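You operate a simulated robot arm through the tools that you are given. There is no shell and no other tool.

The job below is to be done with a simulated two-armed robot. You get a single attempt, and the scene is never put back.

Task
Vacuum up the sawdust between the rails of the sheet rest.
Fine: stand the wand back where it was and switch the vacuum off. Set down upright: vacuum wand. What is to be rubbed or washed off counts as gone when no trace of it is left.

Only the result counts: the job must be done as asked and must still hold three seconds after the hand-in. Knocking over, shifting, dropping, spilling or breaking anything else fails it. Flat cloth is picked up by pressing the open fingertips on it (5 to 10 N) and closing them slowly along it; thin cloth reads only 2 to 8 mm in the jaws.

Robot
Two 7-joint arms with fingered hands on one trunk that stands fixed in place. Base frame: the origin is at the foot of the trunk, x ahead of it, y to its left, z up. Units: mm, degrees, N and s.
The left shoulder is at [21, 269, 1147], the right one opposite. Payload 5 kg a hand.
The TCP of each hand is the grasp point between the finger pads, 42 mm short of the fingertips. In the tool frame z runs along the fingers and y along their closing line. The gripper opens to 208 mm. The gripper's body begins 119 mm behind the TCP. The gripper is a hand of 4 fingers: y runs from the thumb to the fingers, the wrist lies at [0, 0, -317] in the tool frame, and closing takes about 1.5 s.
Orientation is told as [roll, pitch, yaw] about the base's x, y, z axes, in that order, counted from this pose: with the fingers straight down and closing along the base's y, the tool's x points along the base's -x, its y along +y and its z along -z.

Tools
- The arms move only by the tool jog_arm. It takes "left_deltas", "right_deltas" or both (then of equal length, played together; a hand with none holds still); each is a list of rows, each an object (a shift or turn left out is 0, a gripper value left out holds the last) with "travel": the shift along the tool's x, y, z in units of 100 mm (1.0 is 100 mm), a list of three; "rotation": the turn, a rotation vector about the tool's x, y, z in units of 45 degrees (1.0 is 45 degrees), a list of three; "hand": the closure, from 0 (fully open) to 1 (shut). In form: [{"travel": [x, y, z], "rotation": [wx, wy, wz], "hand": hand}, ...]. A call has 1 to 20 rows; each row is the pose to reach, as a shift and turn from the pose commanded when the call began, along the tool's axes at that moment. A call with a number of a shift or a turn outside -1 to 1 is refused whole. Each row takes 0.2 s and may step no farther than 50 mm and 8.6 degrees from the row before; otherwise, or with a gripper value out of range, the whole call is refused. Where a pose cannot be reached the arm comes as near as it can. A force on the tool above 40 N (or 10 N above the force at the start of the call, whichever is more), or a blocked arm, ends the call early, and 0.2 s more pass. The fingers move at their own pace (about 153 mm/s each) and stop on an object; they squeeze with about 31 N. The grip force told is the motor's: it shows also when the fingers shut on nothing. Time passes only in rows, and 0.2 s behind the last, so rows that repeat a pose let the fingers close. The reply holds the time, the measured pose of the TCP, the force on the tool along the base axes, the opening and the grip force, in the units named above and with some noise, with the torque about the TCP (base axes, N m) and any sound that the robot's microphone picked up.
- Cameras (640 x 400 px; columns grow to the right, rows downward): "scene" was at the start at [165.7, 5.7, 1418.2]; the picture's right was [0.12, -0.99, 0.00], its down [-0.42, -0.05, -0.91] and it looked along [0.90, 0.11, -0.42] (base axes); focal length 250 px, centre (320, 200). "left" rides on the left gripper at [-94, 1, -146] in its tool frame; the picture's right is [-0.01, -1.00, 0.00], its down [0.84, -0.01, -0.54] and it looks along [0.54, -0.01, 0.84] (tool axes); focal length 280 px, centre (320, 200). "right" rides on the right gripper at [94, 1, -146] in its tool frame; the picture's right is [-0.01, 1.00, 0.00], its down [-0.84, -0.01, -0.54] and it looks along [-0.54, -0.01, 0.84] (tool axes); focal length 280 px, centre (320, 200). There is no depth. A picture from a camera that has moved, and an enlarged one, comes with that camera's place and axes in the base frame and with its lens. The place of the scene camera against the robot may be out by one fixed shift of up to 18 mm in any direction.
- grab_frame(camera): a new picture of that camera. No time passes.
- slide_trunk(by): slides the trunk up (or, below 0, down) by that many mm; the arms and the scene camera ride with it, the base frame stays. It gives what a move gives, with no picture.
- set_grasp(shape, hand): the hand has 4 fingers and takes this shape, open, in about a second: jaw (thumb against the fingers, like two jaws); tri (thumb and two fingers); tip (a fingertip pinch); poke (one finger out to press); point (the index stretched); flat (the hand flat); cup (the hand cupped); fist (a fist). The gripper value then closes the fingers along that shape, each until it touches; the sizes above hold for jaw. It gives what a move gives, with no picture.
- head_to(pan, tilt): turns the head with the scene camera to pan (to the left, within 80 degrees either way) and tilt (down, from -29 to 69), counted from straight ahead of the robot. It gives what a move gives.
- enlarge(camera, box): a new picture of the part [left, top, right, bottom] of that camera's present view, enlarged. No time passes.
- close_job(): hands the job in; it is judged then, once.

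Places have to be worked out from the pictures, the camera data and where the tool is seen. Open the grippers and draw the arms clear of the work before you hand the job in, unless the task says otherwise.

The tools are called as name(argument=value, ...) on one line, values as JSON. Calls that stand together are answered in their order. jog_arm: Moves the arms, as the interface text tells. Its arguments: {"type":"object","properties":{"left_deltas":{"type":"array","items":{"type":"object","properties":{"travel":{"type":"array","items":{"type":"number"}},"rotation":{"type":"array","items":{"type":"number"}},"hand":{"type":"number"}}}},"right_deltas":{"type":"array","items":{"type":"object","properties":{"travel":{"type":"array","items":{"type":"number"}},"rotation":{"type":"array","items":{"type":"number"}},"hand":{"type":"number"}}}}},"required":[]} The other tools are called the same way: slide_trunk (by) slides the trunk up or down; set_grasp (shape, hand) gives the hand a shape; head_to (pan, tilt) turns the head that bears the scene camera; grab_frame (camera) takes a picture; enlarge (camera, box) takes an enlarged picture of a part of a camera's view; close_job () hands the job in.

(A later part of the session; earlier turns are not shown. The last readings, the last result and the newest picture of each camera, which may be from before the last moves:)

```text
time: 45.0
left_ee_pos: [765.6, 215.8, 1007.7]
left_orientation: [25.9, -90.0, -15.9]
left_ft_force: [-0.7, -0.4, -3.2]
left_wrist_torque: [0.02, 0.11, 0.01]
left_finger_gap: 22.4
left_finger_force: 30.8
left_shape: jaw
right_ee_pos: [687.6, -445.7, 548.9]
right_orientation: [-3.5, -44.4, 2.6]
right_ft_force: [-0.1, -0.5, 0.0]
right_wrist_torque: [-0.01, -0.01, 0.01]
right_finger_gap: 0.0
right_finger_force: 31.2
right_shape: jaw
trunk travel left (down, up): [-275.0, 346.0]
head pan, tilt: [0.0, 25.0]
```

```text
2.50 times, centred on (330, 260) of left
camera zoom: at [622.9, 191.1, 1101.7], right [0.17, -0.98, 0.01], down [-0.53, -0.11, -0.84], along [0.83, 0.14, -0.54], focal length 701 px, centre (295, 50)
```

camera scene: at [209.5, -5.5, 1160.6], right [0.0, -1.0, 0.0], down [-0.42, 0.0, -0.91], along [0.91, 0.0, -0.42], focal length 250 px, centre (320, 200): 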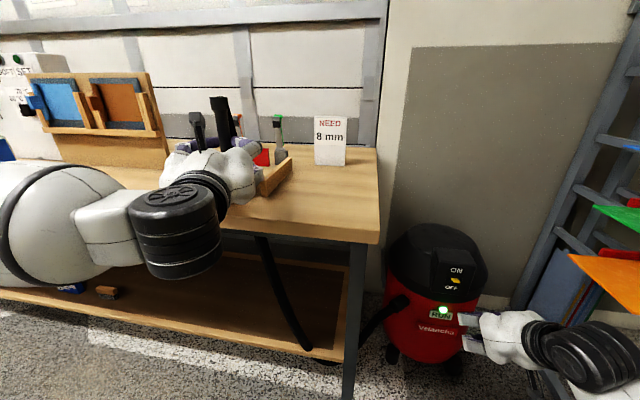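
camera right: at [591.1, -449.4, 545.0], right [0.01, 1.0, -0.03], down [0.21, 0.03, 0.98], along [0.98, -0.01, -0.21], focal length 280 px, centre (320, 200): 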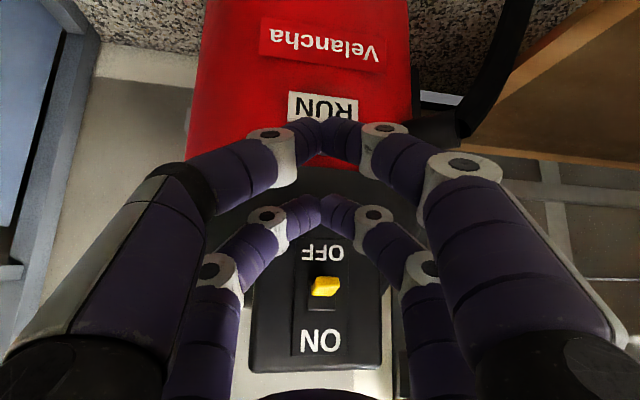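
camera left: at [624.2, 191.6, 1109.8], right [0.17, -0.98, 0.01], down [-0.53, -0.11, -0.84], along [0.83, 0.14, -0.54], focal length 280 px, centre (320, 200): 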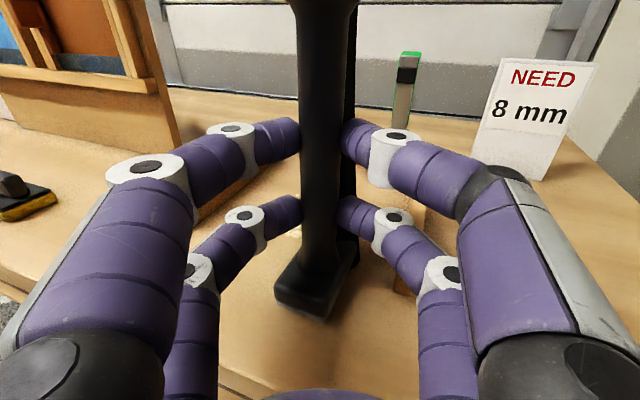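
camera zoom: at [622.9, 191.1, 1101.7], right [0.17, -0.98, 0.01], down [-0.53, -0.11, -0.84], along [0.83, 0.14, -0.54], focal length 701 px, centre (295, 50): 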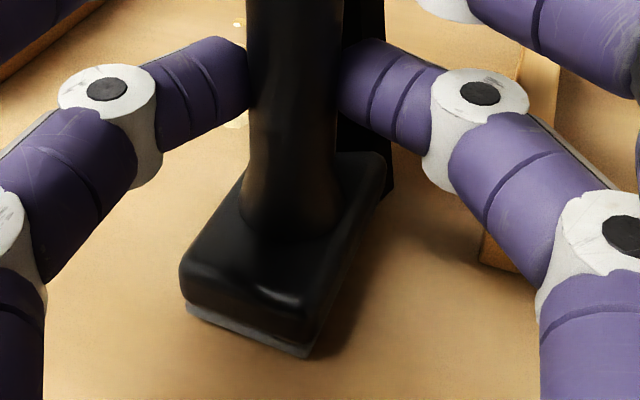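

Still a couple of millimetres above contact. I'll lower 1.5 mm more and start the first forward pass along the rails.

jog_arm(left_deltas=[{"travel": [0.015, 0, 0]}, {"travel": [0.015, -0.033, 0.094]}, {"travel": [0.015, -0.067, 0.1885]}, {"travel": [0.015, -0.1, 0.283]}, {"travel": [0.015, -0.134, 0.377]}, {"travel": [0.015, -0.167, 0.471]}, {"travel": [0.015, -0.2, 0.5655]}, {"travel": [0.015, -0.234, 0.66]}, {"travel": [0.015, -0.267, 0.754]}, {"travel": [0.015, -0.3, 0.848]}, {"travel": [0.015, -0.334, 0.9425]}])

grab_frame(camera="left")

enlarge(camera="left", box=[190, 100, 420, 340])

```text
time: 47.4
left_ee_pos: [864.5, 200.5, 1007.7]
left_orientation: [45.9, -90.0, -35.9]
left_ft_force: [0.0, -0.3, -4.0]
left_wrist_torque: [-0.05, 0.12, -0.03]
left_finger_gap: 22.4
left_finger_force: 31.3
left_shape: jaw
right_ee_pos: [687.9, -446.0, 548.4]
right_orientation: [-3.4, -44.4, 2.6]
right_ft_force: [0.0, -0.4, -0.2]
right_wrist_torque: [-0.01, 0.02, -0.01]
right_finger_gap: 0.2
right_finger_force: 31.2
right_shape: jaw
trunk travel left (down, up): [-275.0, 346.0]
head pan, tilt: [0.0, 25.0]
```

```text
taken
camera left: at [721.6, 175.0, 1099.9], right [0.17, -0.98, 0.01], down [-0.53, -0.11, -0.84], along [0.83, 0.14, -0.54], focal length 280 px, centre (320, 200)
```

left: 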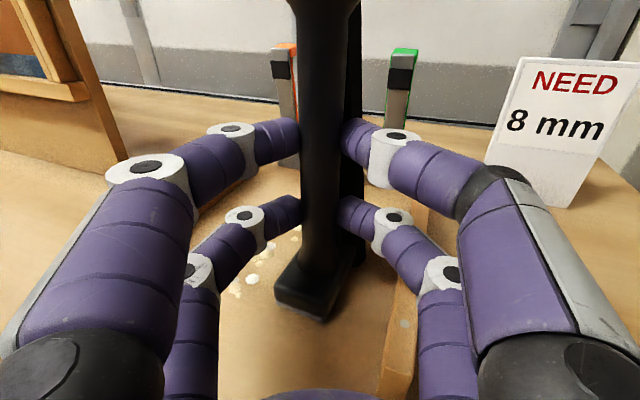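

```text
1.67 times, centred on (305, 220) of left
camera zoom: at [721.6, 175.0, 1099.9], right [0.17, -0.98, 0.01], down [-0.53, -0.11, -0.84], along [0.83, 0.14, -0.54], focal length 467 px, centre (345, 167)
```

zoom: 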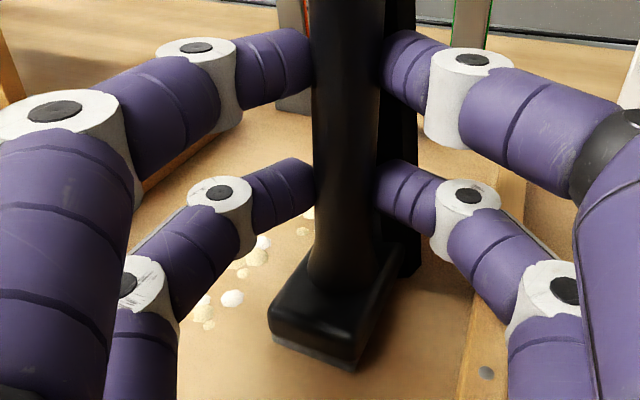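

The chips under the first strip are gone, so the suction works at this height. I'll finish this pass to the far end.

jog_arm(left_deltas=[{"travel": [0.01, -0.033, 0.094]}, {"travel": [0.01, -0.067, 0.1885]}, {"travel": [0.01, -0.1, 0.283]}, {"travel": [0.01, -0.134, 0.377]}, {"travel": [0.01, -0.167, 0.471]}, {"travel": [0.01, -0.2, 0.5655]}, {"travel": [0.01, -0.234, 0.66]}, {"travel": [0.01, -0.267, 0.754]}, {"travel": [0.01, -0.3, 0.848]}])

grab_frame(camera="left")

enlarge(camera="left", box=[190, 100, 420, 340])

```text
time: 49.4
left_ee_pos: [953.0, 185.1, 1003.8]
left_orientation: [-140.2, -89.9, 150.2]
left_ft_force: [1.1, -0.2, 0.7]
left_wrist_torque: [0.09, -0.01, -0.02]
left_finger_gap: 22.2
left_finger_force: 31.0
left_shape: jaw
right_ee_pos: [687.6, -445.3, 548.3]
right_orientation: [-3.3, -44.5, 2.5]
right_ft_force: [-0.5, 0.5, -0.4]
right_wrist_torque: [0.0, -0.01, -0.01]
right_finger_gap: 0.0
right_finger_force: 31.4
right_shape: jaw
trunk travel left (down, up): [-275.0, 346.0]
head pan, tilt: [0.0, 25.0]
```

```text
taken
camera left: at [809.8, 159.6, 1098.2], right [0.17, -0.98, 0.01], down [-0.53, -0.11, -0.84], along [0.83, 0.14, -0.54], focal length 280 px, centre (320, 200)
```

left: 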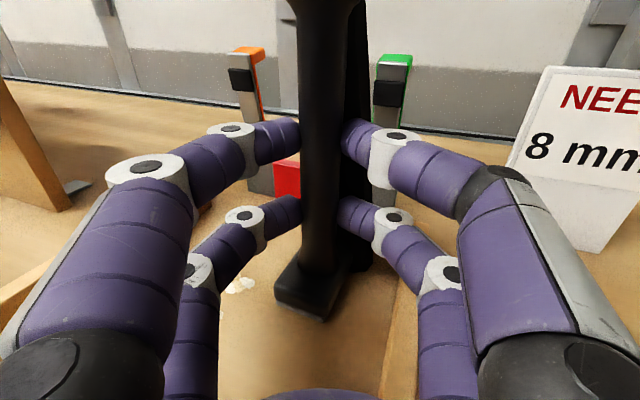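

```text
1.67 times, centred on (305, 220) of left
camera zoom: at [809.8, 159.6, 1098.2], right [0.17, -0.98, 0.01], down [-0.53, -0.11, -0.84], along [0.83, 0.14, -0.54], focal length 467 px, centre (345, 167)
```

zoom: 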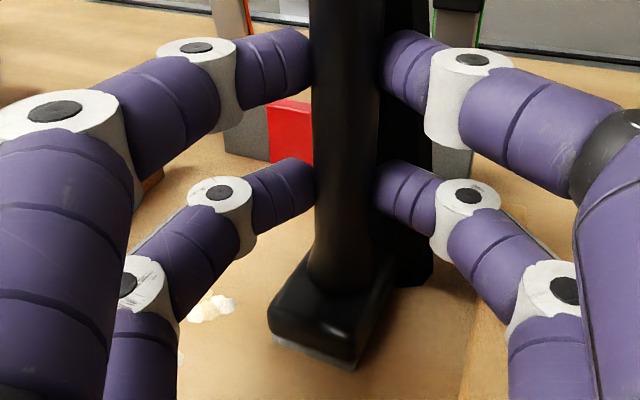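

The nozzle now rests lightly on the bench with its weight carried, so the height is right. I'll step 24 mm to the left and run the second pass backward.

jog_arm(left_deltas=[{"travel": [-0.005, 0.113, 0.04]}, {"travel": [-0.005, 0.226, 0.081]}, {"travel": [-0.005, 0.268, -0.037]}, {"travel": [-0.005, 0.31, -0.155]}, {"travel": [-0.005, 0.351, -0.272]}, {"travel": [-0.005, 0.393, -0.39]}, {"travel": [-0.005, 0.435, -0.508]}, {"travel": [-0.005, 0.476, -0.626]}, {"travel": [-0.005, 0.518, -0.744]}, {"travel": [-0.005, 0.56, -0.861]}])

jog_arm(left_deltas=[{"travel": [0, 0.042, -0.118]}, {"travel": [0, 0.084, -0.236]}, {"travel": [0, 0.125, -0.353]}, {"travel": [0, 0.167, -0.471]}, {"travel": [0, 0.209, -0.589]}, {"travel": [0, 0.25, -0.707]}, {"travel": [0, 0.292, -0.825]}, {"travel": [0, 0.317, -0.895]}])

enlarge(camera="left", box=[190, 100, 420, 340])

```text
time: 51.6
left_ee_pos: [858.2, 226.8, 1006.3]
left_orientation: [22.4, -90.0, -12.5]
left_ft_force: [-0.2, -0.1, -3.7]
left_wrist_torque: [0.01, 0.08, 0.0]
left_finger_gap: 22.3
left_finger_force: 31.4
left_shape: jaw
right_ee_pos: [687.4, -445.1, 548.2]
right_orientation: [-3.5, -44.3, 2.6]
right_ft_force: [-0.8, -0.2, 0.5]
right_wrist_torque: [-0.02, 0.0, -0.02]
right_finger_gap: 0.2
right_finger_force: 31.1
right_shape: jaw
trunk travel left (down, up): [-275.0, 346.0]
head pan, tilt: [0.0, 25.0]
```

```text
time: 53.4
left_ee_pos: [764.6, 239.9, 1007.2]
left_orientation: [37.0, -90.0, -27.0]
left_ft_force: [-0.6, -0.1, -3.2]
left_wrist_torque: [-0.01, 0.09, 0.0]
left_finger_gap: 22.6
left_finger_force: 31.3
left_shape: jaw
right_ee_pos: [687.5, -446.2, 549.2]
right_orientation: [-3.4, -44.4, 2.5]
right_ft_force: [-0.1, 0.6, 0.4]
right_wrist_torque: [-0.02, -0.01, -0.06]
right_finger_gap: 0.0
right_finger_force: 30.8
right_shape: jaw
trunk travel left (down, up): [-275.0, 346.0]
head pan, tilt: [0.0, 25.0]
```

```text
1.67 times, centred on (305, 220) of left
camera zoom: at [621.9, 216.4, 1100.3], right [0.17, -0.98, 0.01], down [-0.53, -0.11, -0.84], along [0.83, 0.14, -0.54], focal length 467 px, centre (345, 167)
```

zoom: 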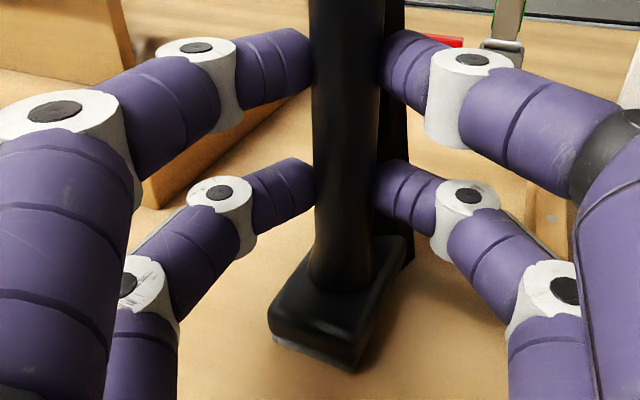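

The second strip looks clean. I'll step another 24 mm left and run the third pass forward.

jog_arm(left_deltas=[{"travel": [0.01, 0.113, 0.04]}, {"travel": [0.01, 0.226, 0.081]}, {"travel": [0.01, 0.186, 0.193]}, {"travel": [0.01, 0.147, 0.305]}, {"travel": [0.01, 0.107, 0.417]}, {"travel": [0.01, 0.068, 0.529]}, {"travel": [0.01, 0.028, 0.64]}, {"travel": [0.008, -0.012, 0.752]}, {"travel": [0.008, -0.051, 0.864]}, {"travel": [0.008, -0.091, 0.976]}])

enlarge(camera="left", box=[190, 100, 420, 340])

jog_arm(left_deltas=[{"travel": [0, -0.042, 0.118]}, {"travel": [0, -0.084, 0.236]}, {"travel": [0, -0.125, 0.353]}, {"travel": [0, -0.167, 0.471]}, {"travel": [0, -0.209, 0.589]}, {"travel": [0, -0.25, 0.707]}, {"travel": [0, -0.292, 0.825]}, {"travel": [0, -0.31, 0.87]}])

enlarge(camera="left", box=[190, 100, 420, 340])

```text
time: 55.6
left_ee_pos: [862.3, 247.6, 1004.8]
left_orientation: [61.7, -90.0, -51.7]
left_ft_force: [0.1, -0.4, -2.5]
left_wrist_torque: [-0.06, 0.1, -0.01]
left_finger_gap: 22.4
left_finger_force: 31.1
left_shape: jaw
right_ee_pos: [687.3, -445.1, 549.7]
right_orientation: [-3.5, -44.4, 2.6]
right_ft_force: [0.0, 0.7, -0.9]
right_wrist_torque: [-0.04, 0.02, 0.01]
right_finger_gap: 0.0
right_finger_force: 31.3
right_shape: jaw
trunk travel left (down, up): [-275.0, 346.0]
head pan, tilt: [0.0, 25.0]
```

```text
1.67 times, centred on (305, 220) of left
camera zoom: at [719.5, 222.3, 1098.5], right [0.17, -0.98, 0.01], down [-0.53, -0.11, -0.84], along [0.83, 0.14, -0.54], focal length 467 px, centre (345, 167)
```

zoom: 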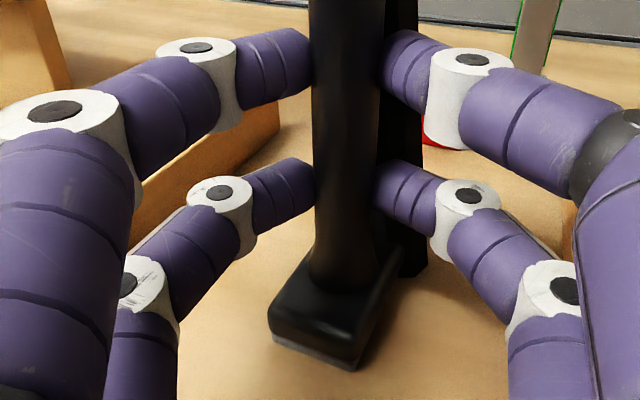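

```text
time: 57.4
left_ee_pos: [954.2, 232.5, 1005.2]
left_orientation: [24.5, -90.0, -14.5]
left_ft_force: [0.7, 0.2, -3.1]
left_wrist_torque: [-0.03, 0.08, -0.01]
left_finger_gap: 22.4
left_finger_force: 31.2
left_shape: jaw
right_ee_pos: [687.7, -447.1, 548.4]
right_orientation: [-3.4, -44.4, 2.6]
right_ft_force: [0.0, -0.2, -0.1]
right_wrist_torque: [-0.01, -0.01, 0.0]
right_finger_gap: 0.0
right_finger_force: 31.2
right_shape: jaw
trunk travel left (down, up): [-275.0, 346.0]
head pan, tilt: [0.0, 25.0]
```

```text
1.67 times, centred on (305, 220) of left
camera zoom: at [810.8, 207.3, 1098.8], right [0.17, -0.98, 0.01], down [-0.53, -0.11, -0.84], along [0.83, 0.14, -0.54], focal length 467 px, centre (345, 167)
```

zoom: 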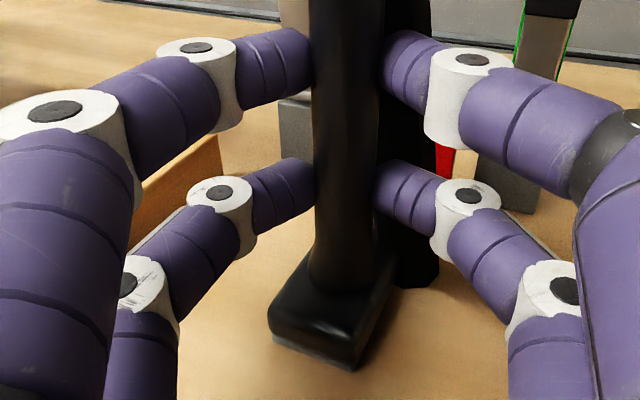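

No chips are visible now. I'll still run a fourth pass backward, 24 mm further left, to cover the whole patch.

jog_arm(left_deltas=[{"travel": [0, 0.113, 0.04]}, {"travel": [0, 0.226, 0.081]}, {"travel": [0, 0.268, -0.037]}, {"travel": [0.003, 0.31, -0.155]}, {"travel": [0.003, 0.351, -0.272]}, {"travel": [0.005, 0.393, -0.39]}, {"travel": [0.005, 0.435, -0.508]}, {"travel": [0.007, 0.476, -0.626]}, {"travel": [0.007, 0.518, -0.744]}, {"travel": [0.01, 0.56, -0.861]}])

jog_arm(left_deltas=[{"travel": [0, 0.042, -0.118]}, {"travel": [0, 0.084, -0.236]}, {"travel": [0.003, 0.125, -0.353]}, {"travel": [0.005, 0.167, -0.471]}, {"travel": [0.005, 0.209, -0.589]}, {"travel": [0.007, 0.25, -0.707]}, {"travel": [0.01, 0.292, -0.825]}, {"travel": [0.01, 0.317, -0.895]}])

jog_arm(left_deltas=[{"travel": [0, 0.113, 0.04]}, {"travel": [0, 0.226, 0.081]}, {"travel": [0, 0.186, 0.193]}, {"travel": [0, 0.147, 0.305]}, {"travel": [0, 0.107, 0.417]}, {"travel": [0, 0.068, 0.529]}, {"travel": [0, 0.028, 0.64]}, {"travel": [0, -0.012, 0.752]}, {"travel": [0, -0.051, 0.864]}, {"travel": [0, -0.091, 0.976]}])

grab_frame(camera="left")

```text
time: 59.6
left_ee_pos: [857.4, 273.3, 1004.7]
left_orientation: [153.5, -89.9, -143.5]
left_ft_force: [0.9, 0.2, 4.9]
left_wrist_torque: [0.1, -0.15, 0.02]
left_finger_gap: 22.6
left_finger_force: 31.1
left_shape: jaw
right_ee_pos: [687.9, -446.9, 548.6]
right_orientation: [-3.4, -44.5, 2.6]
right_ft_force: [1.1, -0.4, -0.8]
right_wrist_torque: [0.01, -0.01, 0.03]
right_finger_gap: 0.2
right_finger_force: 30.7
right_shape: jaw
trunk travel left (down, up): [-275.0, 346.0]
head pan, tilt: [0.0, 25.0]
```

```text
time: 61.4
left_ee_pos: [765.8, 287.0, 1004.1]
left_orientation: [-171.8, -89.8, -178.1]
left_ft_force: [4.9, -1.8, 22.6]
left_wrist_torque: [0.18, -0.56, -0.06]
left_finger_gap: 22.3
left_finger_force: 30.9
left_shape: jaw
right_ee_pos: [687.5, -447.1, 549.3]
right_orientation: [-3.4, -44.5, 2.5]
right_ft_force: [-0.5, -0.6, -0.2]
right_wrist_torque: [0.03, 0.03, 0.02]
right_finger_gap: 0.0
right_finger_force: 31.4
right_shape: jaw
trunk travel left (down, up): [-275.0, 346.0]
head pan, tilt: [0.0, 25.0]
```

```text
time: 63.6
left_ee_pos: [862.1, 297.2, 1005.0]
left_orientation: [132.0, -90.1, -121.9]
left_ft_force: [-4.2, 0.3, 13.0]
left_wrist_torque: [0.28, -0.39, 0.07]
left_finger_gap: 22.3
left_finger_force: 30.8
left_shape: jaw
right_ee_pos: [688.0, -447.2, 549.1]
right_orientation: [-3.3, -44.5, 2.6]
right_ft_force: [-0.5, 0.2, 1.5]
right_wrist_torque: [-0.03, -0.03, 0.0]
right_finger_gap: 0.0
right_finger_force: 30.5
right_shape: jaw
trunk travel left (down, up): [-275.0, 346.0]
head pan, tilt: [0.0, 25.0]
```

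```text
taken
camera left: at [719.4, 271.7, 1098.0], right [0.17, -0.98, 0.01], down [-0.53, -0.11, -0.84], along [0.83, 0.14, -0.54], focal length 280 px, centre (320, 200)
```

left: 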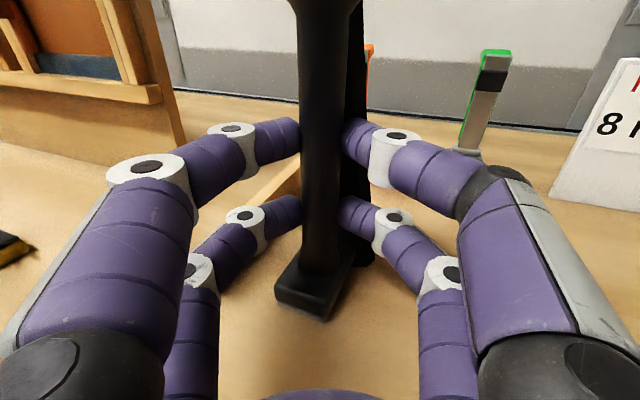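

The nozzle is pressing with 13 N, a bit more than needed, so I'll ease up 2 mm and finish the fifth pass forward.

jog_arm(left_deltas=[{"travel": [-0.02, 0, 0]}, {"travel": [-0.02, -0.042, 0.118]}, {"travel": [-0.02, -0.084, 0.236]}, {"travel": [-0.02, -0.125, 0.353]}, {"travel": [-0.02, -0.167, 0.471]}, {"travel": [-0.02, -0.209, 0.589]}, {"travel": [-0.02, -0.25, 0.707]}, {"travel": [-0.02, -0.292, 0.825]}])

grab_frame(camera="left")

```text
time: 65.4
left_ee_pos: [949.4, 283.6, 1005.1]
left_orientation: [-85.1, -90.0, 95.1]
left_ft_force: [0.2, 0.6, 1.1]
left_wrist_torque: [0.05, -0.03, -0.04]
left_finger_gap: 22.3
left_finger_force: 31.1
left_shape: jaw
right_ee_pos: [687.9, -445.7, 549.7]
right_orientation: [-3.4, -44.4, 2.6]
right_ft_force: [0.0, -0.3, 0.0]
right_wrist_torque: [0.03, -0.02, -0.01]
right_finger_gap: 0.0
right_finger_force: 31.3
right_shape: jaw
trunk travel left (down, up): [-275.0, 346.0]
head pan, tilt: [0.0, 25.0]
```

```text
taken
camera left: at [806.4, 257.6, 1098.3], right [0.17, -0.98, 0.01], down [-0.53, -0.11, -0.84], along [0.83, 0.14, -0.54], focal length 280 px, centre (320, 200)
```

left: 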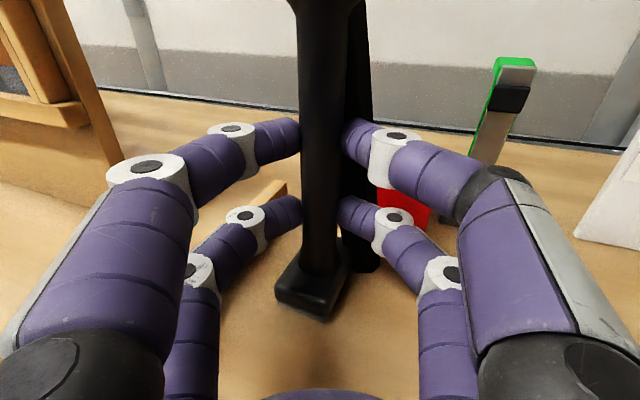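

All five strips are covered. I'll lift the wand clear and draw back to inspect the area between the rails.

jog_arm(left_deltas=[{"travel": [-0.2, 0, 0]}, {"travel": [-0.4, 0, 0]}, {"travel": [-0.6, 0, 0]}, {"travel": [-0.8, 0, 0]}, {"travel": [-0.8, 0, -0.33]}, {"travel": [-0.8, 0, -0.66]}, {"travel": [-0.8, 0, -1.0]}])

jog_arm(left_deltas=[{"travel": [0, -0.33, -0.33]}, {"travel": [0, -0.66, -0.66]}, {"travel": [0, -1.0, -1.0]}])

grab_frame(camera="left")

grab_frame(camera="scene")

```text
time: 67.0
left_ee_pos: [849.8, 265.0, 1086.7]
left_orientation: [41.0, -89.9, -30.8]
left_ft_force: [0.3, 0.0, -3.2]
left_wrist_torque: [0.02, 0.09, 0.03]
left_finger_gap: 22.3
left_finger_force: 31.1
left_shape: jaw
right_ee_pos: [687.2, -445.6, 548.5]
right_orientation: [-3.4, -44.4, 2.7]
right_ft_force: [0.9, 0.6, -0.6]
right_wrist_torque: [0.0, -0.01, -0.02]
right_finger_gap: 0.0
right_finger_force: 30.6
right_shape: jaw
trunk travel left (down, up): [-275.0, 346.0]
head pan, tilt: [0.0, 25.0]
```

```text
time: 67.8
left_ee_pos: [765.1, 151.5, 1085.4]
left_orientation: [-50.7, -90.0, 60.7]
left_ft_force: [-0.3, 0.7, -2.7]
left_wrist_torque: [-0.04, 0.11, -0.13]
left_finger_gap: 21.9
left_finger_force: 30.9
left_shape: jaw
right_ee_pos: [687.2, -445.0, 548.7]
right_orientation: [-3.4, -44.4, 2.6]
right_ft_force: [0.9, -0.2, 0.9]
right_wrist_torque: [-0.03, 0.05, -0.01]
right_finger_gap: 0.1
right_finger_force: 31.0
right_shape: jaw
trunk travel left (down, up): [-275.0, 346.0]
head pan, tilt: [0.0, 25.0]
```

```text
taken
camera left: at [622.8, 125.9, 1178.5], right [0.18, -0.98, 0.01], down [-0.53, -0.11, -0.84], along [0.83, 0.14, -0.54], focal length 280 px, centre (320, 200)
```

left: 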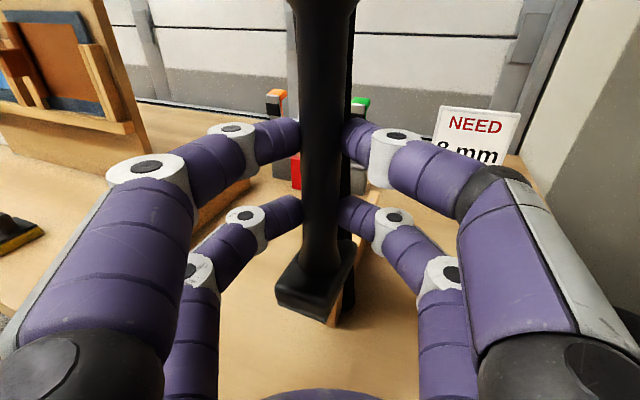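

```text
taken
camera scene: at [209.6, -4.9, 1160.7], right [0.0, -1.0, 0.0], down [-0.42, 0.0, -0.91], along [0.91, 0.0, -0.42], focal length 250 px, centre (320, 200)
```

scene: 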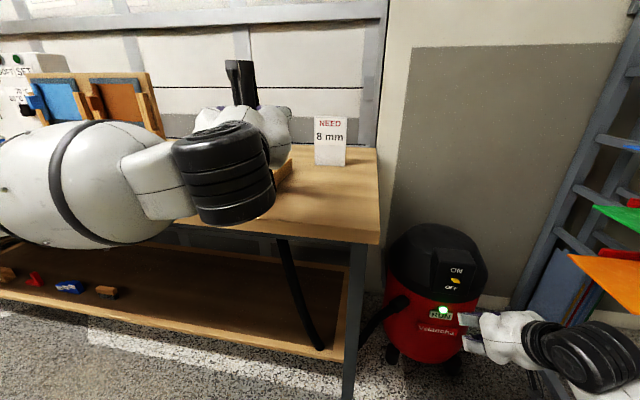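

The patch looks clean through the gaps. I'll zoom in here to check before carrying the wand home.

enlarge(camera="left", box=[180, 120, 420, 300])

jog_arm(left_deltas=[{"travel": [0, 0.33, -0.2]}, {"travel": [0, 0.66, -0.2]}, {"travel": [0, 1.0, -0.2]}])

grab_frame(camera="left")

enlarge(camera="left", box=[180, 120, 460, 300])

```text
2.22 times, centred on (300, 210) of left
camera zoom: at [622.8, 125.9, 1178.5], right [0.18, -0.98, 0.01], down [-0.53, -0.11, -0.84], along [0.83, 0.14, -0.54], focal length 623 px, centre (364, 178)
```

zoom: 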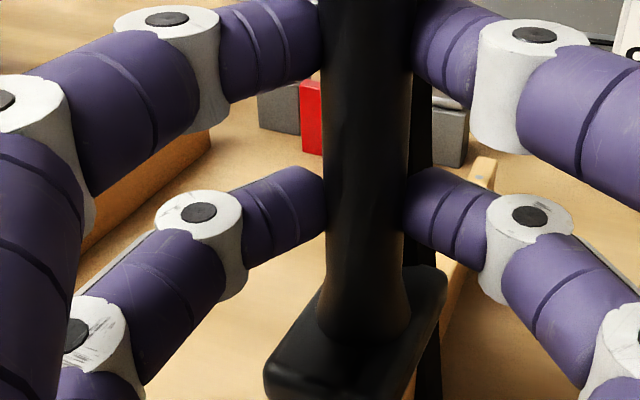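

```text
time: 68.6
left_ee_pos: [730.3, 245.4, 1084.0]
left_orientation: [48.7, -89.9, -38.7]
left_ft_force: [0.3, -0.1, -3.2]
left_wrist_torque: [-0.03, 0.1, 0.08]
left_finger_gap: 22.2
left_finger_force: 31.1
left_shape: jaw
right_ee_pos: [687.5, -446.0, 548.8]
right_orientation: [-3.4, -44.4, 2.6]
right_ft_force: [-0.2, 0.0, -1.4]
right_wrist_torque: [0.01, -0.02, 0.05]
right_finger_gap: 0.0
right_finger_force: 30.9
right_shape: jaw
trunk travel left (down, up): [-275.0, 346.0]
head pan, tilt: [0.0, 25.0]
```

```text
taken
camera left: at [587.4, 220.3, 1177.3], right [0.17, -0.98, 0.01], down [-0.53, -0.1, -0.84], along [0.83, 0.14, -0.54], focal length 280 px, centre (320, 200)
```

left: 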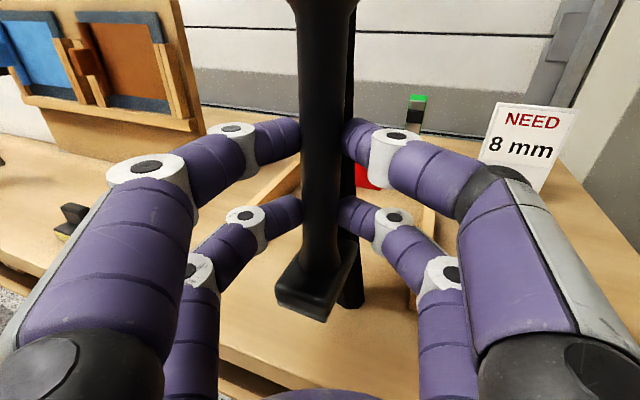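

```text
2.22 times, centred on (320, 210) of left
camera zoom: at [587.4, 220.3, 1177.3], right [0.17, -0.98, 0.01], down [-0.53, -0.1, -0.84], along [0.83, 0.14, -0.54], focal length 623 px, centre (320, 178)
```

zoom: 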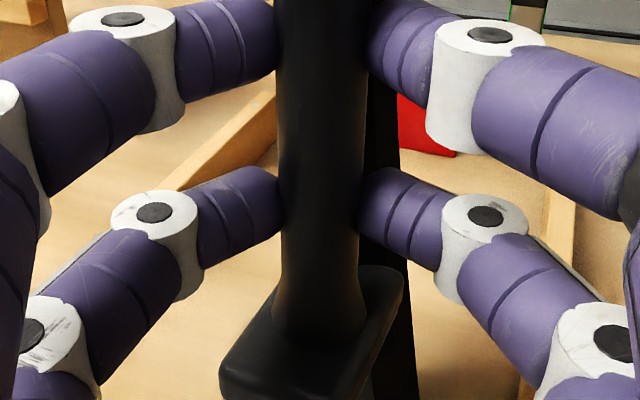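

No chips remain in any of the gaps I can see through. I'll carry the wand back to its home position at the same height.

jog_arm(left_deltas=[{"travel": [0, -0.33, -0.06]}, {"travel": [0, -0.66, -0.12]}, {"travel": [0, -1.0, -0.18]}])

jog_arm(left_deltas=[{"travel": [0, -0.33, -0.06]}, {"travel": [0, -0.66, -0.12]}, {"travel": [0, -1.0, -0.18]}])

jog_arm(left_deltas=[{"travel": [0, -0.33, -0.06]}, {"travel": [0, -0.66, -0.12]}, {"travel": [0, -1.0, -0.18]}])

grab_frame(camera="left")

grab_frame(camera="scene")

```text
time: 69.4
left_ee_pos: [735.3, 143.8, 1086.6]
left_orientation: [-104.2, -90.1, 114.2]
left_ft_force: [0.2, 0.6, -3.2]
left_wrist_torque: [-0.03, 0.12, -0.14]
left_finger_gap: 22.4
left_finger_force: 31.1
left_shape: jaw
right_ee_pos: [686.4, -445.1, 549.2]
right_orientation: [-3.4, -44.4, 2.6]
right_ft_force: [-0.4, 0.2, 0.9]
right_wrist_torque: [-0.03, 0.02, -0.04]
right_finger_gap: 0.0
right_finger_force: 31.2
right_shape: jaw
trunk travel left (down, up): [-275.0, 346.0]
head pan, tilt: [0.0, 25.0]
```

```text
time: 70.2
left_ee_pos: [732.1, 41.3, 1084.5]
left_orientation: [-67.9, -89.9, 77.8]
left_ft_force: [-0.2, 1.6, -2.9]
left_wrist_torque: [-0.02, 0.14, -0.05]
left_finger_gap: 22.2
left_finger_force: 31.0
left_shape: jaw
right_ee_pos: [688.5, -445.0, 548.0]
right_orientation: [-3.5, -44.4, 2.5]
right_ft_force: [0.0, 0.1, -0.1]
right_wrist_torque: [-0.01, 0.06, -0.03]
right_finger_gap: 0.0
right_finger_force: 31.0
right_shape: jaw
trunk travel left (down, up): [-275.0, 346.0]
head pan, tilt: [0.0, 25.0]
```

```text
time: 71.0
left_ee_pos: [732.6, -59.8, 1084.4]
left_orientation: [24.2, -89.8, -14.2]
left_ft_force: [-0.8, 0.6, -2.5]
left_wrist_torque: [-0.02, 0.1, -0.1]
left_finger_gap: 22.2
left_finger_force: 30.5
left_shape: jaw
right_ee_pos: [687.7, -445.7, 548.0]
right_orientation: [-3.4, -44.4, 2.6]
right_ft_force: [-0.1, -1.0, 0.8]
right_wrist_torque: [-0.07, 0.0, -0.01]
right_finger_gap: 0.0
right_finger_force: 30.4
right_shape: jaw
trunk travel left (down, up): [-275.0, 346.0]
head pan, tilt: [0.0, 25.0]
```

```text
taken
camera left: at [589.8, -86.0, 1177.9], right [0.17, -0.98, 0.01], down [-0.53, -0.11, -0.84], along [0.83, 0.14, -0.54], focal length 280 px, centre (320, 200)
```

left: 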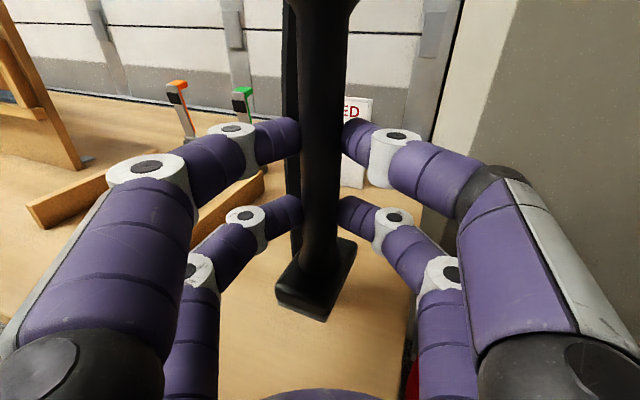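

```text
taken
camera scene: at [209.7, -5.0, 1160.6], right [0.0, -1.0, 0.0], down [-0.42, 0.0, -0.91], along [0.91, 0.0, -0.42], focal length 250 px, centre (320, 200)
```

scene: 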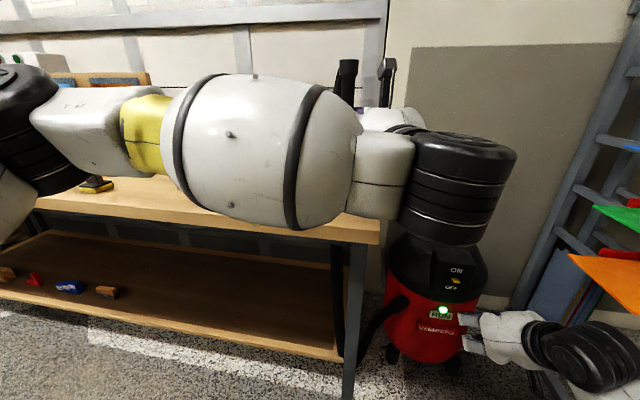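

The wand is 20 mm short of home, measured along y. I'll make that correction and lower to about 6 mm above the bench.

jog_arm(left_deltas=[{"travel": [0, -0.09, -0.034]}, {"travel": [0, -0.18, -0.068]}, {"travel": [0.2, -0.18, -0.068]}, {"travel": [0.4, -0.18, -0.068]}, {"travel": [0.6, -0.18, -0.068]}, {"travel": [0.72, -0.18, -0.068]}])

grab_frame(camera="left")

```text
time: 72.4
left_ee_pos: [727.3, -80.9, 1014.1]
left_orientation: [47.3, -89.9, -37.3]
left_ft_force: [-0.1, 0.4, -3.4]
left_wrist_torque: [0.0, 0.11, 0.0]
left_finger_gap: 22.1
left_finger_force: 30.3
left_shape: jaw
right_ee_pos: [688.0, -445.8, 548.2]
right_orientation: [-3.4, -44.4, 2.6]
right_ft_force: [-0.5, 0.5, -0.4]
right_wrist_torque: [-0.01, 0.0, 0.03]
right_finger_gap: 0.0
right_finger_force: 30.6
right_shape: jaw
trunk travel left (down, up): [-275.0, 346.0]
head pan, tilt: [0.0, 25.0]
```

```text
taken
camera left: at [585.1, -104.9, 1106.7], right [0.17, -0.98, 0.01], down [-0.53, -0.11, -0.84], along [0.83, 0.14, -0.54], focal length 280 px, centre (320, 200)
```

left: 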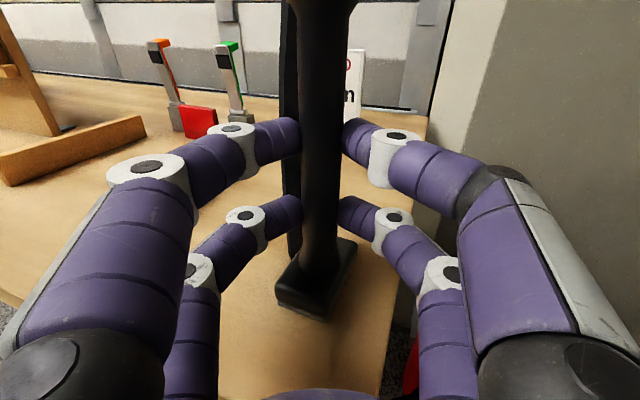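

The hand is within 1 mm of home horizontally and 8 mm above it. I'll lower slowly until the bench takes the weight.

jog_arm(left_deltas=[{"travel": [0.02, 0.01, 0.01]}, {"travel": [0.04, 0.01, 0.01]}, {"travel": [0.055, 0.01, 0.01]}, {"travel": [0.065, 0.01, 0.01]}, {"travel": [0.075, 0.01, 0.01]}])

```text
time: 73.6
left_ee_pos: [729.5, -78.6, 1006.2]
left_orientation: [97.7, -90.0, -87.6]
left_ft_force: [-0.3, 0.3, -3.2]
left_wrist_torque: [-0.05, 0.13, 0.02]
left_finger_gap: 22.1
left_finger_force: 31.1
left_shape: jaw
right_ee_pos: [688.8, -445.4, 548.5]
right_orientation: [-3.3, -44.4, 2.6]
right_ft_force: [-0.1, -0.4, -0.2]
right_wrist_torque: [0.0, 0.0, 0.02]
right_finger_gap: 0.0
right_finger_force: 31.3
right_shape: jaw
trunk travel left (down, up): [-275.0, 346.0]
head pan, tilt: [0.0, 25.0]
```

The weight is still on the hand, so I'll go down in half-millimetre to 1 mm steps.

jog_arm(left_deltas=[{"travel": [0.007, 0, 0]}, {"travel": [0.014, 0, 0]}])

jog_arm(left_deltas=[{"travel": [0.005, 0, 0]}, {"travel": [0.01, 0, 0]}])

```text
time: 74.2
left_ee_pos: [729.3, -77.3, 1004.4]
left_orientation: [-109.2, -90.0, 119.2]
left_ft_force: [0.6, -0.1, -0.2]
left_wrist_torque: [0.01, -0.01, 0.01]
left_finger_gap: 22.2
left_finger_force: 31.0
left_shape: jaw
right_ee_pos: [688.0, -445.9, 548.8]
right_orientation: [-3.4, -44.4, 2.6]
right_ft_force: [0.0, -0.3, -0.2]
right_wrist_torque: [-0.01, -0.03, -0.05]
right_finger_gap: 0.0
right_finger_force: 31.1
right_shape: jaw
trunk travel left (down, up): [-275.0, 346.0]
head pan, tilt: [0.0, 25.0]
```

```text
time: 74.8
left_ee_pos: [729.3, -77.0, 1004.5]
left_orientation: [-140.3, -89.9, 150.1]
left_ft_force: [1.0, -1.2, 7.4]
left_wrist_torque: [0.2, -0.22, -0.08]
left_finger_gap: 21.8
left_finger_force: 31.0
left_shape: jaw
right_ee_pos: [687.6, -445.6, 549.2]
right_orientation: [-3.4, -44.3, 2.5]
right_ft_force: [0.0, -0.4, -0.7]
right_wrist_torque: [0.04, 0.03, -0.01]
right_finger_gap: 0.0
right_finger_force: 31.2
right_shape: jaw
trunk travel left (down, up): [-275.0, 346.0]
head pan, tilt: [0.0, 25.0]
```

The nozzle is firmly down at 7 N. I'll ease up slightly and open the fingers a little, then check that the wand stands.

jog_arm(left_deltas=[{"travel": [-0.008, 0, 0]}, {"travel": [-0.008, 0, 0], "hand": 0.88}, {"travel": [-0.008, 0, 0], "hand": 0.84}, {"travel": [-0.008, 0, 0], "hand": 0.8}, {"travel": [-0.008, 0, 0], "hand": 0.75}, {"travel": [-0.008, 0, 0], "hand": 0.7}, {"travel": [-0.008, 0, 0], "hand": 0.7}])

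grab_frame(camera="left")

```text
time: 76.4
left_ee_pos: [729.3, -80.0, 1004.2]
left_orientation: [36.5, -89.9, -26.4]
left_ft_force: [-0.6, -0.4, -0.6]
left_wrist_torque: [0.01, 0.01, -0.03]
left_finger_gap: 62.0
left_finger_force: 0.1
left_shape: jaw
right_ee_pos: [687.7, -446.7, 547.9]
right_orientation: [-3.3, -44.3, 2.6]
right_ft_force: [-0.2, 0.0, 0.3]
right_wrist_torque: [0.02, -0.02, 0.02]
right_finger_gap: 0.0
right_finger_force: 31.0
right_shape: jaw
trunk travel left (down, up): [-275.0, 346.0]
head pan, tilt: [0.0, 25.0]
```

```text
taken
camera left: at [586.1, -103.4, 1097.2], right [0.17, -0.98, 0.01], down [-0.53, -0.11, -0.84], along [0.83, 0.14, -0.54], focal length 280 px, centre (320, 200)
```

left: 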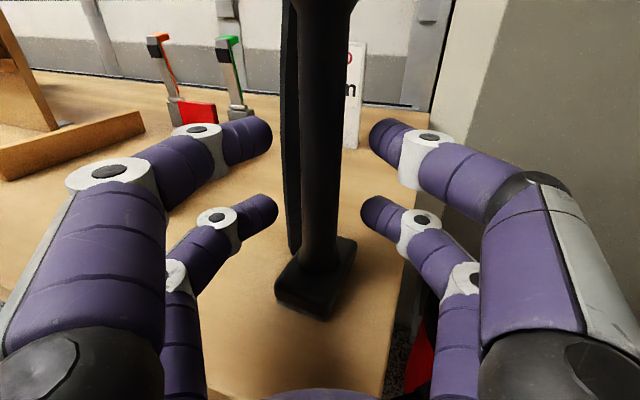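

The wand stands upright at its home spot. I'll back the left hand straight out while opening it, staying clear of the tube.

jog_arm(left_deltas=[{"travel": [0, 0, -0.1], "hand": 0.6}, {"travel": [0, 0, -0.3], "hand": 0.5}, {"travel": [0, 0, -0.5], "hand": 0.4}, {"travel": [0, 0, -0.75], "hand": 0.3}, {"travel": [-0.3, 0, -0.9], "hand": 0.2}, {"travel": [-0.6, 0.2, -0.9], "hand": 0.0}, {"travel": [-0.8, 0.5, -0.9], "hand": 0.0}])

grab_frame(camera="left")

```text
time: 78.0
left_ee_pos: [629.2, -42.1, 1086.1]
left_orientation: [72.4, -89.9, -62.5]
left_ft_force: [-0.3, -1.6, 0.5]
left_wrist_torque: [-0.03, 0.0, 0.1]
left_finger_gap: 207.8
left_finger_force: 0.0
left_shape: jaw
right_ee_pos: [687.4, -445.8, 548.6]
right_orientation: [-3.5, -44.4, 2.6]
right_ft_force: [0.5, -1.3, 0.3]
right_wrist_torque: [0.0, 0.03, 0.02]
right_finger_gap: 0.0
right_finger_force: 31.1
right_shape: jaw
trunk travel left (down, up): [-275.0, 346.0]
head pan, tilt: [0.0, 25.0]
```

```text
taken
camera left: at [486.2, -68.3, 1179.4], right [0.17, -0.98, 0.01], down [-0.53, -0.11, -0.84], along [0.83, 0.14, -0.54], focal length 280 px, centre (320, 200)
```

left: 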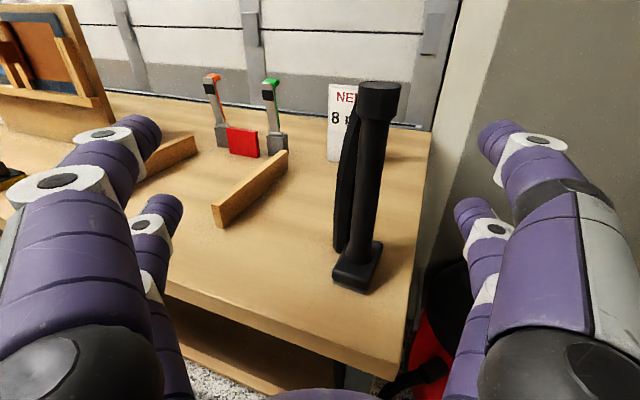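

The wand is standing and the space between the rails looks clear. I'll move the left hand left for an unobstructed look and zoom in.

jog_arm(left_deltas=[{"travel": [0, 0.33, 0.15]}, {"travel": [0, 0.66, 0.3]}, {"travel": [0, 1.0, 0.4]}])

jog_arm(left_deltas=[{"travel": [0, 0.33, 0.15]}, {"travel": [0, 0.66, 0.3]}, {"travel": [0, 1.0, 0.4]}])

grab_frame(camera="left")

enlarge(camera="left", box=[150, 130, 350, 270])

enlarge(camera="left", box=[230, 130, 430, 300])

```text
time: 78.8
left_ee_pos: [655.6, 63.3, 1087.7]
left_orientation: [78.1, -89.9, -68.1]
left_ft_force: [-0.2, 0.3, 0.8]
left_wrist_torque: [0.0, 0.01, 0.12]
left_finger_gap: 208.0
left_finger_force: 0.1
left_shape: jaw
right_ee_pos: [687.4, -446.6, 548.2]
right_orientation: [-3.4, -44.4, 2.6]
right_ft_force: [-0.5, -1.0, -0.6]
right_wrist_torque: [0.01, -0.03, 0.01]
right_finger_gap: 0.0
right_finger_force: 31.3
right_shape: jaw
trunk travel left (down, up): [-275.0, 346.0]
head pan, tilt: [0.0, 25.0]
```

```text
time: 79.6
left_ee_pos: [676.8, 166.1, 1085.1]
left_orientation: [116.4, -90.0, -106.4]
left_ft_force: [-0.3, 0.0, -0.1]
left_wrist_torque: [0.01, 0.04, 0.12]
left_finger_gap: 207.7
left_finger_force: 0.0
left_shape: jaw
right_ee_pos: [687.7, -446.0, 548.9]
right_orientation: [-3.4, -44.4, 2.6]
right_ft_force: [0.8, -0.6, 0.3]
right_wrist_torque: [0.03, 0.0, 0.04]
right_finger_gap: 0.1
right_finger_force: 31.0
right_shape: jaw
trunk travel left (down, up): [-275.0, 346.0]
head pan, tilt: [0.0, 25.0]
```

```text
taken
camera left: at [533.5, 141.2, 1177.6], right [0.17, -0.98, 0.01], down [-0.53, -0.11, -0.84], along [0.83, 0.14, -0.54], focal length 280 px, centre (320, 200)
```

left: 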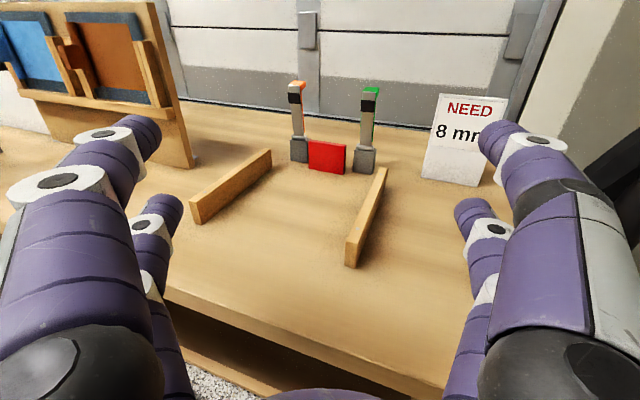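

```text
2.86 times, centred on (250, 200) of left
camera zoom: at [533.5, 141.2, 1177.6], right [0.17, -0.98, 0.01], down [-0.53, -0.11, -0.84], along [0.83, 0.14, -0.54], focal length 801 px, centre (520, 200)
```

zoom: 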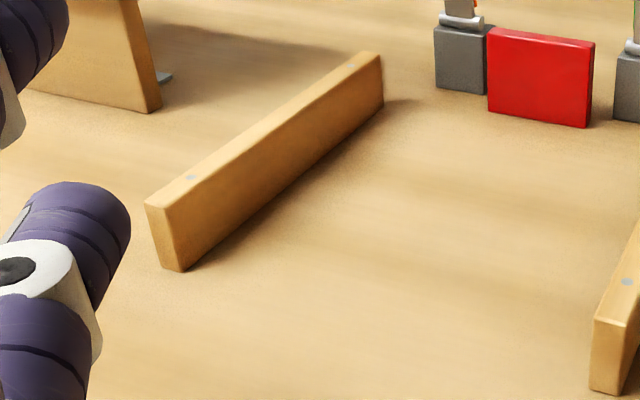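

```text
2.35 times, centred on (330, 215) of left
camera zoom: at [533.5, 141.2, 1177.6], right [0.17, -0.98, 0.01], down [-0.53, -0.11, -0.84], along [0.83, 0.14, -0.54], focal length 660 px, centre (296, 165)
```

zoom: 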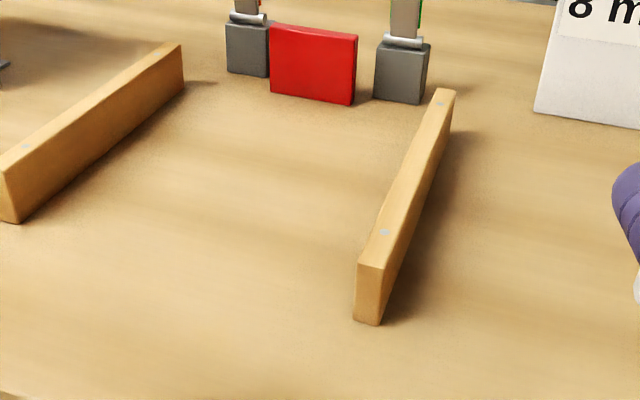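

The space between the rails is fully clean and the wand stands at home. Now I'll raise the right hand above the lever's height and aim the head at the vacuum so I can switch it off.

jog_arm(right_deltas=[{"travel": [-0.215, -0.01, -0.219]}, {"travel": [-0.43, -0.02, -0.438]}, {"travel": [-0.644, -0.028, -0.657]}])

jog_arm(right_deltas=[{"travel": [-0.2, 0, 0.195]}, {"travel": [-0.4, 0, 0.39]}, {"travel": [-0.607, 0.01, 0.595]}])

head_to(pan=-33, tilt=38)

enlarge(camera="scene", box=[250, 140, 370, 260])

enlarge(camera="right", box=[240, 80, 400, 280])

```text
time: 80.4
left_ee_pos: [676.5, 166.1, 1084.5]
left_orientation: [-170.7, -89.9, -179.2]
left_ft_force: [-0.2, -0.4, -1.8]
left_wrist_torque: [0.0, 0.0, -0.02]
left_finger_gap: 208.0
left_finger_force: 0.1
left_shape: jaw
right_ee_pos: [688.3, -443.5, 640.0]
right_orientation: [-3.3, -44.5, 2.6]
right_ft_force: [-1.0, -0.3, -0.5]
right_wrist_torque: [-0.01, -0.04, 0.03]
right_finger_gap: 0.0
right_finger_force: 31.0
right_shape: jaw
trunk travel left (down, up): [-275.0, 346.0]
head pan, tilt: [0.0, 25.0]
```

```text
time: 81.2
left_ee_pos: [676.0, 165.4, 1084.0]
left_orientation: [64.2, -90.0, -54.0]
left_ft_force: [-0.8, -0.3, 0.6]
left_wrist_torque: [-0.01, 0.01, -0.05]
left_finger_gap: 207.7
left_finger_force: 0.0
left_shape: jaw
right_ee_pos: [772.7, -442.2, 641.0]
right_orientation: [-3.4, -44.4, 2.6]
right_ft_force: [-1.1, 0.1, 0.6]
right_wrist_torque: [0.03, -0.04, -0.04]
right_finger_gap: 0.1
right_finger_force: 30.7
right_shape: jaw
trunk travel left (down, up): [-275.0, 346.0]
head pan, tilt: [0.0, 25.0]
```

```text
time: 82.2
left_ee_pos: [675.6, 165.5, 1084.2]
left_orientation: [49.8, -90.0, -39.8]
left_ft_force: [0.4, 0.0, 0.0]
left_wrist_torque: [-0.02, 0.03, -0.02]
left_finger_gap: 207.8
left_finger_force: 0.1
left_shape: jaw
right_ee_pos: [772.7, -441.9, 639.7]
right_orientation: [-3.3, -44.3, 2.5]
right_ft_force: [-0.5, 0.5, -0.7]
right_wrist_torque: [-0.03, 0.0, 0.02]
right_finger_gap: 0.1
right_finger_force: 30.9
right_shape: jaw
trunk travel left (down, up): [-275.0, 346.0]
head pan, tilt: [-33.0, 38.0]
```

```text
3.33 times, centred on (310, 200) of scene
camera zoom: at [189.7, -52.5, 1140.3], right [-0.54, -0.84, 0.0], down [-0.52, 0.33, -0.79], along [0.66, -0.43, -0.62], focal length 833 px, centre (353, 200)
```

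zoom: 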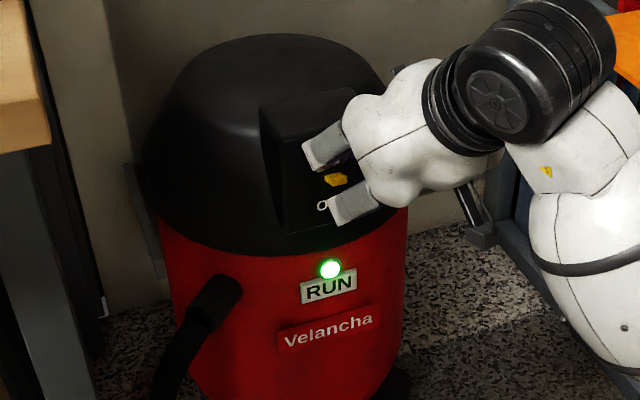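

```text
2.00 times, centred on (320, 180) of right
camera zoom: at [602.3, -439.5, 678.2], right [0.01, 1.0, -0.03], down [0.22, 0.03, 0.97], along [0.97, -0.01, -0.22], focal length 561 px, centre (320, 240)
```

zoom: 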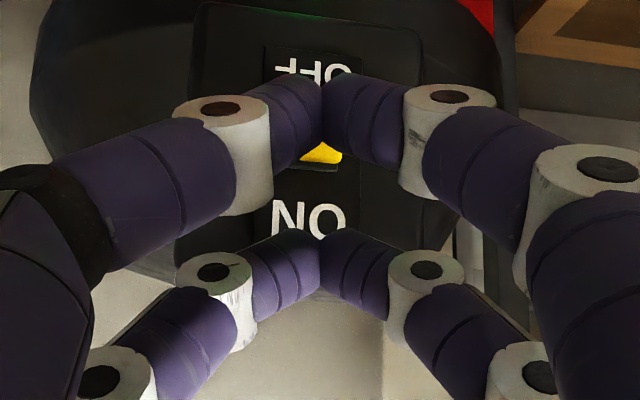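

The lever is up, with the front fingertips above it and the back pair well in front of it. I'll go 20 mm forward and lower to just above the lever.

jog_arm(right_deltas=[{"travel": [-0.143, -0.03, 0.14]}, {"travel": [-0.073, -0.03, 0.21]}, {"travel": [-0.003, -0.03, 0.28]}, {"travel": [0.08, -0.03, 0.365]}])

enlarge(camera="scene", box=[250, 140, 370, 260])

enlarge(camera="right", box=[240, 80, 400, 280])

```text
time: 83.2
left_ee_pos: [676.8, 165.5, 1084.0]
left_orientation: [31.8, -90.0, -21.8]
left_ft_force: [0.5, 0.2, 0.5]
left_wrist_torque: [0.0, -0.01, -0.02]
left_finger_gap: 207.7
left_finger_force: 0.1
left_shape: jaw
right_ee_pos: [793.7, -446.2, 608.3]
right_orientation: [-3.4, -44.4, 2.6]
right_ft_force: [-1.1, 0.8, 0.3]
right_wrist_torque: [0.04, 0.01, -0.01]
right_finger_gap: 0.1
right_finger_force: 31.0
right_shape: jaw
trunk travel left (down, up): [-275.0, 346.0]
head pan, tilt: [-33.0, 38.0]
```

```text
3.33 times, centred on (310, 200) of scene
camera zoom: at [189.7, -52.5, 1140.3], right [-0.54, -0.84, 0.0], down [-0.52, 0.34, -0.79], along [0.66, -0.43, -0.62], focal length 833 px, centre (353, 200)
```

zoom: 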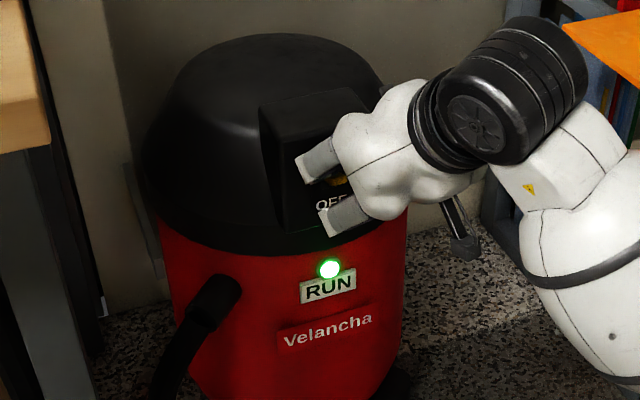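

```text
2.00 times, centred on (320, 180) of right
camera zoom: at [623.9, -443.2, 646.5], right [0.01, 1.0, -0.03], down [0.22, 0.03, 0.97], along [0.97, -0.01, -0.22], focal length 561 px, centre (320, 240)
```

zoom: 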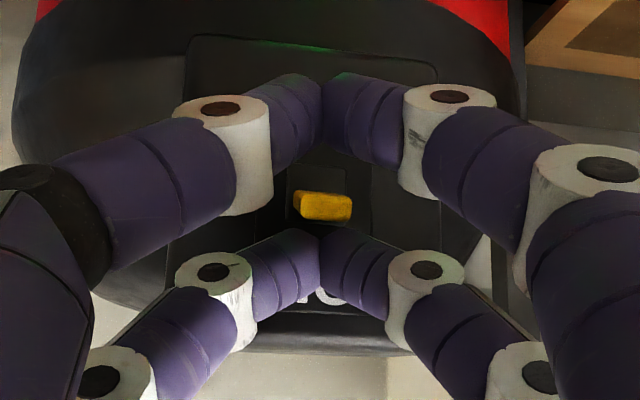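

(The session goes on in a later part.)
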